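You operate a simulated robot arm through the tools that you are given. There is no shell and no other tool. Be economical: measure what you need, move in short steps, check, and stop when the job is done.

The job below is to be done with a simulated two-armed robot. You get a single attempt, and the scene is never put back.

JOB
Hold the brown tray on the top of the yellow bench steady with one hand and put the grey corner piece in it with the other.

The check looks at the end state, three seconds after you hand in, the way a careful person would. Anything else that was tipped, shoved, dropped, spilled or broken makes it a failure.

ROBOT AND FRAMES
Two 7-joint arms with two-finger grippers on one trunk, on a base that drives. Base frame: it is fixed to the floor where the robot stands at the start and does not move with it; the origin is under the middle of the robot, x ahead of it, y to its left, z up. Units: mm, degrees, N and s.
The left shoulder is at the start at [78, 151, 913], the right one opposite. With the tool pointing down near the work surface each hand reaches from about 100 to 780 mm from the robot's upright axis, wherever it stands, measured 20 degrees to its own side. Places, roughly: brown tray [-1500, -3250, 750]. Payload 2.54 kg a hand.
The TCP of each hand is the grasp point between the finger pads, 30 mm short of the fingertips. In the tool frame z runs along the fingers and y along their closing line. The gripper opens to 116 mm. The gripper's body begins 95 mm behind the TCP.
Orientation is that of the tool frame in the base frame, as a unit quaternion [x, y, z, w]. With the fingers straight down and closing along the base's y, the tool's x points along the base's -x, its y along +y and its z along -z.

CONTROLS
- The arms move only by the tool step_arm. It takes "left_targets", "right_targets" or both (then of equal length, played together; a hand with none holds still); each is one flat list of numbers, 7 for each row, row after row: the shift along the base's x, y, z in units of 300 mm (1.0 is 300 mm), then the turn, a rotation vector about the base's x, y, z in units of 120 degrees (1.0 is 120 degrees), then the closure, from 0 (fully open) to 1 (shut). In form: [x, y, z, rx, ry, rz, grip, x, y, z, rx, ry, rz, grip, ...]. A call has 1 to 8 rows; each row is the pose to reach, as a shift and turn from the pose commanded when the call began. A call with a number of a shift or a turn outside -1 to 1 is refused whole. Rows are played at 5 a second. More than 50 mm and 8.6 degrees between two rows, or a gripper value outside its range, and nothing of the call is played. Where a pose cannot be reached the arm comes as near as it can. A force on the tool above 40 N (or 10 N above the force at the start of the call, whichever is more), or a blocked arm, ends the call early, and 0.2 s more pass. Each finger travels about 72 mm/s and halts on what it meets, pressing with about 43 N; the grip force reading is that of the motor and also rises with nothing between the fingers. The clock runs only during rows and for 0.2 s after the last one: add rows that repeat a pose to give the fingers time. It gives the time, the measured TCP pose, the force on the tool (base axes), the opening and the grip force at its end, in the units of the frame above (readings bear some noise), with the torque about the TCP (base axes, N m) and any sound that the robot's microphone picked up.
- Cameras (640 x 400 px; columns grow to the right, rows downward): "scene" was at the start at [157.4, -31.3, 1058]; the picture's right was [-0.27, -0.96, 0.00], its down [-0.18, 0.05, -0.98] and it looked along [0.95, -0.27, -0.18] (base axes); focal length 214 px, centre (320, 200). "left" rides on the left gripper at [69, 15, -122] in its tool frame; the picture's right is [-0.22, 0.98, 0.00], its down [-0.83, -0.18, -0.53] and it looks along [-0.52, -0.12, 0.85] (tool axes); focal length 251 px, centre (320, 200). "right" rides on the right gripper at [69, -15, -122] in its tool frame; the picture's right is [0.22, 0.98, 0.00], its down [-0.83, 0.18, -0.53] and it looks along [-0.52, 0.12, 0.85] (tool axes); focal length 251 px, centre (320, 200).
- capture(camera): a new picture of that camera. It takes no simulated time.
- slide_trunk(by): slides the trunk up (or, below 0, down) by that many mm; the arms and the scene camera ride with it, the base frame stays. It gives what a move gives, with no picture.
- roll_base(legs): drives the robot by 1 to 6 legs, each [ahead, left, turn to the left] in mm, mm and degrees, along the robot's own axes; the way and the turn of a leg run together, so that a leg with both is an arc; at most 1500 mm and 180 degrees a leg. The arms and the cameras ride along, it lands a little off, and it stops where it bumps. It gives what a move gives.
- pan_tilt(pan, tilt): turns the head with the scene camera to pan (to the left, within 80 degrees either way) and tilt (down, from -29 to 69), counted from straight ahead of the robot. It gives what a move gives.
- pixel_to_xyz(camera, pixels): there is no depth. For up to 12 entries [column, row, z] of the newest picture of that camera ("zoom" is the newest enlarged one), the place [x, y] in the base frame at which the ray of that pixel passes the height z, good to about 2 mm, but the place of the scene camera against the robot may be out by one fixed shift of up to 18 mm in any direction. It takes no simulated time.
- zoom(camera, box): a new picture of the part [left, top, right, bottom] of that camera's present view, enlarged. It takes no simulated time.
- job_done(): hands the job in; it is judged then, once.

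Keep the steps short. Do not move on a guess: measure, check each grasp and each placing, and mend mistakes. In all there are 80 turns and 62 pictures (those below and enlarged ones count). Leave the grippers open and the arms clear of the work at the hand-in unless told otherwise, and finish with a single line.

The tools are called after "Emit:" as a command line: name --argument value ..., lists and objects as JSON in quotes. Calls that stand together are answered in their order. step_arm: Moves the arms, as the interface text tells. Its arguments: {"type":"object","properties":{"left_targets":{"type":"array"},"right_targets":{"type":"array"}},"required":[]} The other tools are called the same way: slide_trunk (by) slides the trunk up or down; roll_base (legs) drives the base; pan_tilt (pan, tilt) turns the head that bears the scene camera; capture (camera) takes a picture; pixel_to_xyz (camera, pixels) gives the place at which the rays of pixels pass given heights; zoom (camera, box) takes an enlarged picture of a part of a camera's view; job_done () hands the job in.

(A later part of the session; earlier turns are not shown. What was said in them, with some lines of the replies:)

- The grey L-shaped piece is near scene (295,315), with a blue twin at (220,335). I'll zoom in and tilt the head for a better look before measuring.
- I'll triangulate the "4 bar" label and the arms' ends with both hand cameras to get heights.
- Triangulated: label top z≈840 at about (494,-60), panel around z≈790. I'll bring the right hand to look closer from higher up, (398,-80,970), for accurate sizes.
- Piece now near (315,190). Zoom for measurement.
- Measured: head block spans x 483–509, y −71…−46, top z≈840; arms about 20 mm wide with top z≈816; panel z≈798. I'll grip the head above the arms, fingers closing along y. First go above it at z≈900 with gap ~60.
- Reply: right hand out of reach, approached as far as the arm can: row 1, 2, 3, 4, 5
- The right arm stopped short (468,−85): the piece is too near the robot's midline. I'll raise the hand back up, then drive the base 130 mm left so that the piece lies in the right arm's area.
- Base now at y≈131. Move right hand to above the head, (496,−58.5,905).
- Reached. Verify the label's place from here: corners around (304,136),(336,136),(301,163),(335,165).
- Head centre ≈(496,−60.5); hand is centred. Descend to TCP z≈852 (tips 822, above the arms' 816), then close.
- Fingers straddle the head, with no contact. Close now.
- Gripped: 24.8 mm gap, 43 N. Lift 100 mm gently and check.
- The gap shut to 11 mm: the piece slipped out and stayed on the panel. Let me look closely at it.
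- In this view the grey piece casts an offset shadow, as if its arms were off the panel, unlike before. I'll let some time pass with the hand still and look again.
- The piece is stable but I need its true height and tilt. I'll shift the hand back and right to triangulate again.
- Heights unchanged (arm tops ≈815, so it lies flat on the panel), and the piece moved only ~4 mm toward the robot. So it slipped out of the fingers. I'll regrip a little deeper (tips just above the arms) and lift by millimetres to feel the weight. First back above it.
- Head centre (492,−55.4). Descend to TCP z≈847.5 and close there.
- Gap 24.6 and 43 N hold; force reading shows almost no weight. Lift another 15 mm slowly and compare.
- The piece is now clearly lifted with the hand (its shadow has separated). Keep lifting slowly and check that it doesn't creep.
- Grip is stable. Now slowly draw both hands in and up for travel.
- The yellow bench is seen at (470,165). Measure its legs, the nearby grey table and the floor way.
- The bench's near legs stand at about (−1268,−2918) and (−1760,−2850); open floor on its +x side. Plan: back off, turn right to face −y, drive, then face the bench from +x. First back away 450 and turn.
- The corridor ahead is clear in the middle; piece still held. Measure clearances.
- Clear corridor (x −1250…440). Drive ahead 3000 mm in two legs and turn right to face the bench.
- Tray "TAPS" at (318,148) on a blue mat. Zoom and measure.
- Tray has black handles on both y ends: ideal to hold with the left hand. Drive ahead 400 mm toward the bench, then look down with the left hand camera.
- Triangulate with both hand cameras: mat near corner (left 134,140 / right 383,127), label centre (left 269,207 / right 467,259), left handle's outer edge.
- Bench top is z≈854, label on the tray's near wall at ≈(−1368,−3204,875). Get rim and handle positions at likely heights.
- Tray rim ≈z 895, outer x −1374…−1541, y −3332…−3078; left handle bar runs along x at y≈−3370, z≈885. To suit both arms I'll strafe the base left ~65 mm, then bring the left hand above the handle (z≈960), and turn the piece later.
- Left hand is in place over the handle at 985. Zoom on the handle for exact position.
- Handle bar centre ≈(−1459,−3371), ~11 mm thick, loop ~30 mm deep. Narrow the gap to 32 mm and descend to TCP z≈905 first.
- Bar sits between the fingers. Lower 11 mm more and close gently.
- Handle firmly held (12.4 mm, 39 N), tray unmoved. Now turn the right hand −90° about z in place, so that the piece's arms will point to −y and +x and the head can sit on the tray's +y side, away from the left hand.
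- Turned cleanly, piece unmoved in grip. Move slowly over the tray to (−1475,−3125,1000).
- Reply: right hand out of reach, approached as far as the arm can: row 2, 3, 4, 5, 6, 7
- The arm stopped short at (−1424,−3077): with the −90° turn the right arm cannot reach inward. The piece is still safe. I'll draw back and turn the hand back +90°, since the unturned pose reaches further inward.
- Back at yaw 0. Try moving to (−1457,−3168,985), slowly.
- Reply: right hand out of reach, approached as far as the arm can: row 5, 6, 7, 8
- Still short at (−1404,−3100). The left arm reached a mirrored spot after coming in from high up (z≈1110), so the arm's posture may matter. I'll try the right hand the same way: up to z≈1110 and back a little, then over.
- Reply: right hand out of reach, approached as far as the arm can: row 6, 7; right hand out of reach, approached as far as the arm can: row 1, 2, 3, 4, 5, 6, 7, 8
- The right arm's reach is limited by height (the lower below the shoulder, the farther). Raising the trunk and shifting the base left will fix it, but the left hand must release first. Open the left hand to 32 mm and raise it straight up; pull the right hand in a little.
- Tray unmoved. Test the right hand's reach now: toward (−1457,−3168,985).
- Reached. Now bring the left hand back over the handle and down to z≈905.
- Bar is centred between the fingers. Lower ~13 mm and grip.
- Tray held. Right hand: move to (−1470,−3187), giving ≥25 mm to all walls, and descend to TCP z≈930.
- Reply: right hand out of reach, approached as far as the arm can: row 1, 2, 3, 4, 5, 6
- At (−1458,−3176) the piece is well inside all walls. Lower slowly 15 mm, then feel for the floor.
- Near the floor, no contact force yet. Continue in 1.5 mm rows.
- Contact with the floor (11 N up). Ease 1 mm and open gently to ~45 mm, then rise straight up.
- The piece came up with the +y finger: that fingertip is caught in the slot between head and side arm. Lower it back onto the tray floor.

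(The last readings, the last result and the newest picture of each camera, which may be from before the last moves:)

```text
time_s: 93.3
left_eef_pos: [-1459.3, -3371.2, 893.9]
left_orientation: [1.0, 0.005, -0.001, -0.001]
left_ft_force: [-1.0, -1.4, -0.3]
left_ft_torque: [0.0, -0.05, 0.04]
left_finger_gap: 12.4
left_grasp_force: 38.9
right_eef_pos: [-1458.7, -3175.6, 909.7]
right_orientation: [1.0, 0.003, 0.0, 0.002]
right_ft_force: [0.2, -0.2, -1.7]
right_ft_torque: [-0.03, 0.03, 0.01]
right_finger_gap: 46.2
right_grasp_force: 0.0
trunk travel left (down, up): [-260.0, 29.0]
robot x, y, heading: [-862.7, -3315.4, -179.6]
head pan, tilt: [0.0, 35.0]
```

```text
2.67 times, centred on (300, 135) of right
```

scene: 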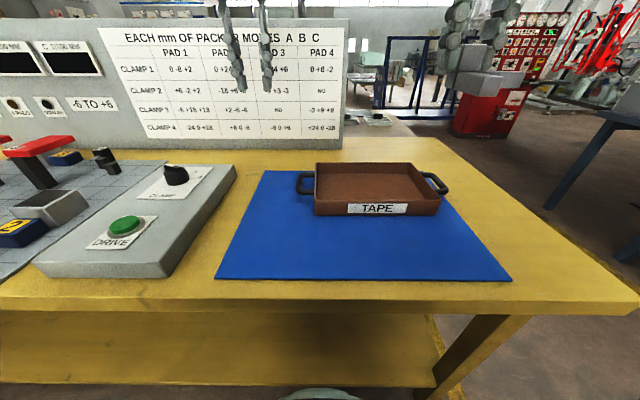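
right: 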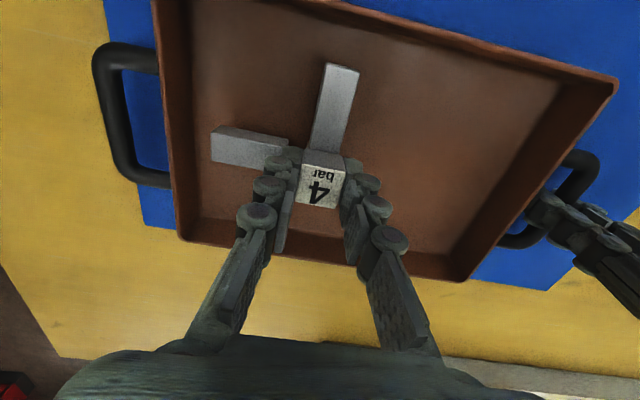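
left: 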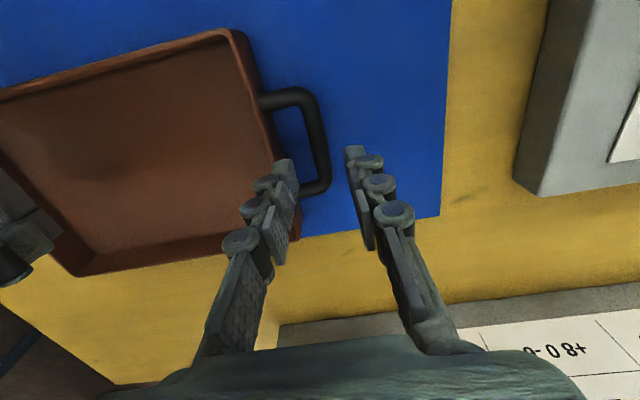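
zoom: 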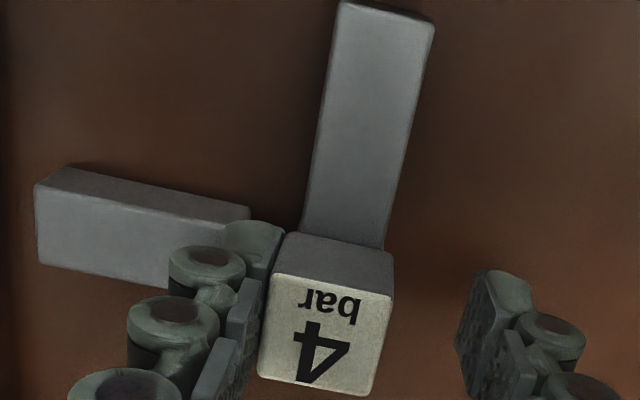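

The fingertip sits in that slot. Relieve it by closing about 1 mm, then rise slowly 15 mm and look.

Emit:
step_arm --right_targets '[0, 0, -0.002, 0, 0, 0, 0.607, 0, 0, -0.002, 0, 0, 0, 0.607, 0, 0, 0.01, 0, 0, 0, 0.607, 0, 0, 0.02, 0, 0, 0, 0.607, 0, 0, 0.035, 0, 0, 0, 0.607, 0, 0, 0.05, 0, 0, 0, 0.607]'

Emit:
zoom --camera "scene" --box '[270, 110, 470, 235]'

```text
time_s: 94.7
left_eef_pos: [-1459.2, -3371.6, 892.9]
left_orientation: [1.0, 0.005, 0.0, 0.0]
left_ft_force: [0.3, -0.4, -0.8]
left_ft_torque: [-0.01, 0.04, 0.03]
left_finger_gap: 12.2
left_grasp_force: 38.9
right_eef_pos: [-1458.3, -3176.1, 924.7]
right_orientation: [1.0, 0.003, 0.0, 0.001]
right_ft_force: [0.4, -0.1, -1.1]
right_ft_torque: [-0.01, 0.0, 0.01]
right_finger_gap: 45.4
right_grasp_force: 0.0
trunk travel left (down, up): [-260.0, 29.0]
robot x, y, heading: [-861.7, -3316.9, -179.2]
head pan, tilt: [0.0, 35.0]
```

```text
3.20 times, centred on (370, 172) of scene
```

zoom: 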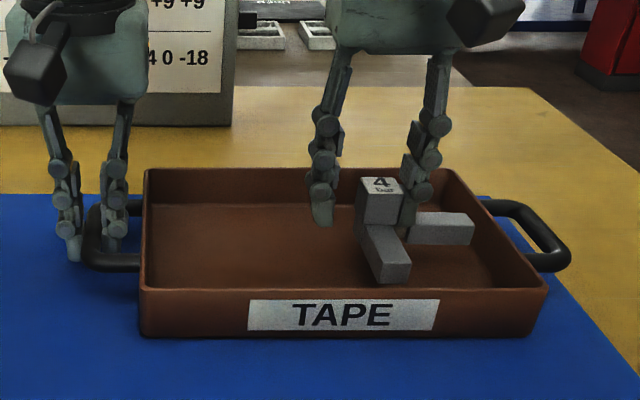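

The piece seems to have stayed low this time. Rise another 45 mm slowly and check.

Emit:
step_arm --right_targets '[0, 0, 0.02, 0, 0, 0, 0.607, 0, 0, 0.05, 0, 0, 0, 0.607, 0, 0, 0.09, 0, 0, 0, 0.607, 0, 0, 0.13, 0, 0, 0, 0.607, 0, 0, 0.15, 0, 0, 0, 0.607]'

Emit:
zoom --camera "scene" --box '[270, 110, 470, 235]'

```text
time_s: 95.9
left_eef_pos: [-1460.2, -3371.0, 893.6]
left_orientation: [1.0, 0.004, 0.0, 0.0]
left_ft_force: [0.1, 0.2, 0.0]
left_ft_torque: [0.02, 0.02, 0.02]
left_finger_gap: 12.1
left_grasp_force: 38.4
right_eef_pos: [-1455.5, -3171.8, 968.6]
right_orientation: [1.0, 0.003, -0.002, 0.002]
right_ft_force: [0.2, -0.4, -0.1]
right_ft_torque: [-0.06, 0.04, 0.04]
right_finger_gap: 45.3
right_grasp_force: 0.1
right hand out of reach, approached as far as the arm can: row 4, 5
trunk travel left (down, up): [-260.0, 29.0]
robot x, y, heading: [-862.5, -3319.3, -179.5]
head pan, tilt: [0.0, 35.0]
```

```text
3.20 times, centred on (370, 172) of scene
```

zoom: 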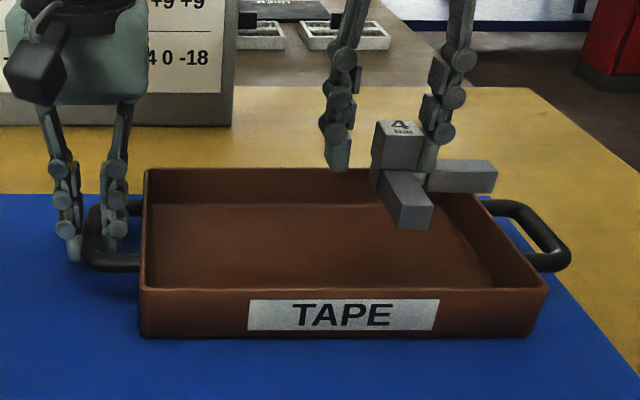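

It still clings to that one finger (the slot fits the fingertip tightly). Plan: set it back on the floor, then slide the hand toward the robot: the near arm's tip will stop at the tray's near wall (tray held by the left hand) and the fingertip will slide out of the open end of the slot. First lower.

Emit:
step_arm --right_targets '[0, -0.01, -0.04, 0, 0, 0, 0.607, -0.005, -0.02, -0.09, 0, 0, 0, 0.607, -0.005, -0.02, -0.14, 0, 0, 0, 0.607, -0.005, -0.02, -0.175, 0, 0, 0, 0.607, -0.005, -0.02, -0.19, 0, 0, 0, 0.607, -0.005, -0.02, -0.196, 0, 0, 0, 0.607]'

Emit:
step_arm --right_targets '[0.03, 0, 0, 0, 0, 0, 0.607, 0.055, 0, 0, 0, 0, 0, 0.607, 0.075, 0, 0, 0, 0, 0, 0.607, 0.09, 0, 0, 0, 0, 0, 0.607]'

```text
time_s: 97.3
left_eef_pos: [-1460.7, -3372.2, 893.1]
left_orientation: [1.0, 0.005, 0.0, 0.0]
left_ft_force: [0.4, 0.5, 1.2]
left_ft_torque: [0.0, -0.03, 0.03]
left_finger_gap: 12.3
left_grasp_force: 38.6
right_eef_pos: [-1457.2, -3178.5, 909.4]
right_orientation: [1.0, 0.004, -0.001, 0.0]
right_ft_force: [-0.2, 0.1, -2.0]
right_ft_torque: [-0.02, 0.05, 0.0]
right_finger_gap: 45.6
right_grasp_force: 0.0
trunk travel left (down, up): [-260.0, 29.0]
robot x, y, heading: [-861.4, -3317.6, -179.5]
head pan, tilt: [0.0, 35.0]
```

```text
time_s: 98.3
left_eef_pos: [-1459.6, -3372.0, 891.8]
left_orientation: [1.0, 0.005, 0.0, 0.0]
left_ft_force: [1.3, -0.5, 0.1]
left_ft_torque: [0.05, 0.06, -0.11]
left_finger_gap: 12.3
left_grasp_force: 39.1
right_eef_pos: [-1430.5, -3177.1, 910.1]
right_orientation: [1.0, 0.003, -0.001, 0.001]
right_ft_force: [0.8, 0.2, 0.5]
right_ft_torque: [0.0, -0.01, 0.02]
right_finger_gap: 45.7
right_grasp_force: 0.0
trunk travel left (down, up): [-260.0, 29.0]
robot x, y, heading: [-861.9, -3315.9, -179.3]
head pan, tilt: [0.0, 35.0]
```

Forces stay tiny, as the tip meets the wall. Slide another 24 mm and look.

Emit:
step_arm --right_targets '[0.02, 0, 0, 0, 0, 0, 0.607, 0.04, 0, 0, 0, 0, 0, 0.607, 0.06, 0, 0, 0, 0, 0, 0.607, 0.08, 0, 0, 0, 0, 0, 0.607]'

Emit:
capture --camera "right"

```text
time_s: 99.3
left_eef_pos: [-1459.2, -3372.7, 893.6]
left_orientation: [1.0, 0.005, 0.0, 0.0]
left_ft_force: [0.6, -0.3, 0.0]
left_ft_torque: [-0.03, 0.02, -0.11]
left_finger_gap: 12.4
left_grasp_force: 38.9
right_eef_pos: [-1407.4, -3178.8, 911.0]
right_orientation: [1.0, 0.003, 0.001, 0.001]
right_ft_force: [0.5, -1.2, 0.2]
right_ft_torque: [0.01, -0.01, 0.02]
right_finger_gap: 45.7
right_grasp_force: 0.3
trunk travel left (down, up): [-260.0, 29.0]
robot x, y, heading: [-862.6, -3318.1, -179.4]
head pan, tilt: [0.0, 35.0]
```

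```text
3 pictures are left
```

right: 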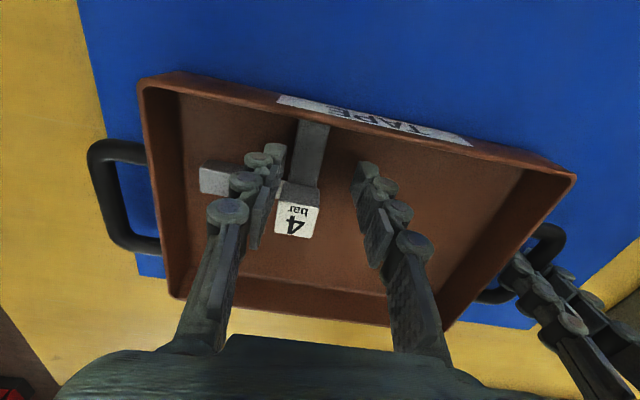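

The fingertip has slid out of the slot: it now stands beside the near arm, and the piece stays against the near wall. Open 4 mm more and rise slowly.

Emit:
step_arm --right_targets '[0, 0, 0, 0, 0, 0, 0.57, 0, 0, 0, 0, 0, 0, 0.57, 0, 0, 0.02, 0, 0, 0, 0.57, 0, 0, 0.06, 0, 0, 0, 0.57, 0, 0, 0.12, 0, 0, 0, 0.57, 0, 0, 0.2, 0, 0, 0, 0.57, 0, 0, 0.25, 0, 0, 0, 0.57]'

Emit:
zoom --camera "scene" --box '[270, 100, 480, 235]'

```text
time_s: 100.9
left_eef_pos: [-1459.2, -3370.8, 892.5]
left_orientation: [1.0, 0.004, 0.0, 0.001]
left_ft_force: [0.9, -0.3, -0.1]
left_ft_torque: [0.0, 0.06, -0.07]
left_finger_gap: 11.9
left_grasp_force: 39.1
right_eef_pos: [-1407.6, -3179.0, 986.6]
right_orientation: [1.0, 0.004, 0.0, 0.0]
right_ft_force: [0.1, 1.3, 0.4]
right_ft_torque: [0.0, 0.01, 0.0]
right_finger_gap: 49.8
right_grasp_force: 0.1
trunk travel left (down, up): [-260.0, 29.0]
robot x, y, heading: [-861.1, -3318.1, -179.5]
head pan, tilt: [0.0, 35.0]
```

```text
2.96 times, centred on (375, 168) of scene
```

zoom: 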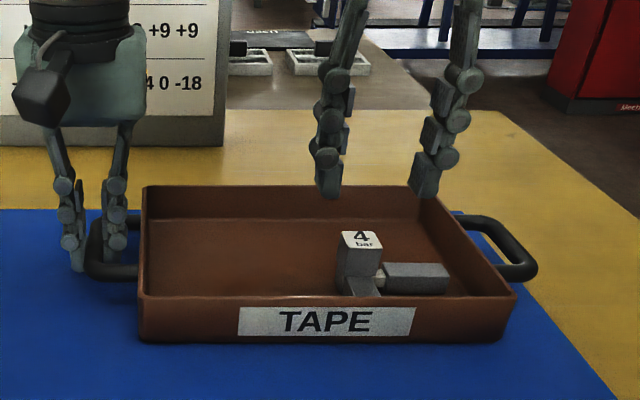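

The piece lies flat in the tray and the right hand is free. Draw the right hand away, then release the handle and raise the left hand straight up.

Emit:
step_arm --right_targets '[0.05, 0.03, 0.08, 0, 0, 0, 0.57, 0.12, 0.06, 0.16, 0, 0, 0, 0.4, 0.2, 0.09, 0.24, 0, 0, 0, 0.2, 0.28, 0.12, 0.32, 0, 0, 0, 0, 0.34, 0.15, 0.36, 0, 0, 0, 0]'

Emit:
step_arm --left_targets '[0, 0, 0, 0, 0, 0, 0.87, 0, 0, 0, 0, 0, 0, 0.8, 0, 0, 0, 0, 0, 0, 0.72, 0, 0, 0, 0, 0, 0, 0.72, 0, 0, 0.05, 0, 0, 0, 0.72, 0, 0, 0.15, 0, 0, 0, 0.72, 0, 0, 0.28, 0, 0, 0, 0.72, 0, 0, 0.4, 0, 0, 0, 0.72]'

Emit:
step_arm --left_targets '[0.08, -0.03, 0.08, 0, 0, 0, 0.5, 0.2, -0.06, 0.12, 0, 0, 0, 0.25, 0.32, -0.09, 0.16, 0, 0, 0, 0, 0.44, -0.1, 0.2, 0, 0, 0, 0, 0.44, -0.1, 0.2, 0, 0, 0, 0]'

Emit:
capture --camera "scene"

```text
time_s: 102.1
left_eef_pos: [-1459.6, -3371.6, 893.5]
left_orientation: [1.0, 0.005, 0.001, 0.0]
left_ft_force: [0.4, -1.0, -0.2]
left_ft_torque: [0.02, 0.17, -0.1]
left_finger_gap: 12.2
left_grasp_force: 38.9
right_eef_pos: [-1303.1, -3133.1, 1094.3]
right_orientation: [1.0, 0.003, 0.0, 0.0]
right_ft_force: [-0.2, 0.4, -0.2]
right_ft_torque: [0.02, -0.01, -0.03]
right_finger_gap: 116.2
right_grasp_force: 0.0
trunk travel left (down, up): [-260.0, 29.0]
robot x, y, heading: [-864.9, -3315.4, -179.5]
head pan, tilt: [0.0, 35.0]
```

```text
time_s: 103.9
left_eef_pos: [-1458.8, -3371.3, 1014.8]
left_orientation: [1.0, 0.004, 0.0, 0.0]
left_ft_force: [0.7, -0.1, -0.2]
left_ft_torque: [0.01, 0.0, -0.01]
left_finger_gap: 32.2
left_grasp_force: 0.1
right_eef_pos: [-1302.6, -3133.6, 1094.6]
right_orientation: [1.0, 0.003, -0.002, 0.001]
right_ft_force: [0.2, 0.5, 0.0]
right_ft_torque: [0.03, -0.02, -0.03]
right_finger_gap: 116.0
right_grasp_force: 0.1
trunk travel left (down, up): [-260.0, 29.0]
robot x, y, heading: [-863.3, -3316.9, -179.3]
head pan, tilt: [0.0, 35.0]
```

```text
time_s: 105.1
left_eef_pos: [-1328.0, -3402.3, 1072.0]
left_orientation: [1.0, 0.004, -0.001, 0.0]
left_ft_force: [0.4, 0.7, -0.2]
left_ft_torque: [0.03, 0.01, -0.04]
left_finger_gap: 115.8
left_grasp_force: 0.0
right_eef_pos: [-1303.9, -3134.4, 1092.0]
right_orientation: [1.0, 0.003, -0.001, 0.001]
right_ft_force: [0.0, -0.5, -0.3]
right_ft_torque: [-0.01, 0.0, -0.03]
right_finger_gap: 116.0
right_grasp_force: 0.1
trunk travel left (down, up): [-260.0, 29.0]
robot x, y, heading: [-862.6, -3315.4, -179.8]
head pan, tilt: [0.0, 35.0]
```

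```text
1 pictures are left
```

scene: 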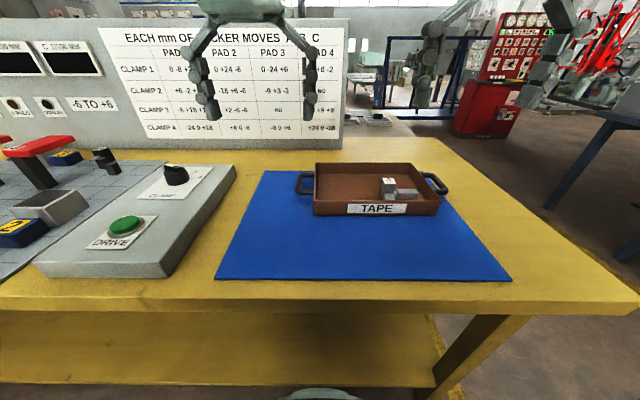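

The piece lies in the tray, the tray sits where it was, both grippers are open and clear. Handing in.

Emit:
job_done

```text
The job is handed in.
```

The grey corner piece lies flat in the brown tray on the yellow bench, set down by the right hand while the left held a tray handle; both hands are now open and clear.
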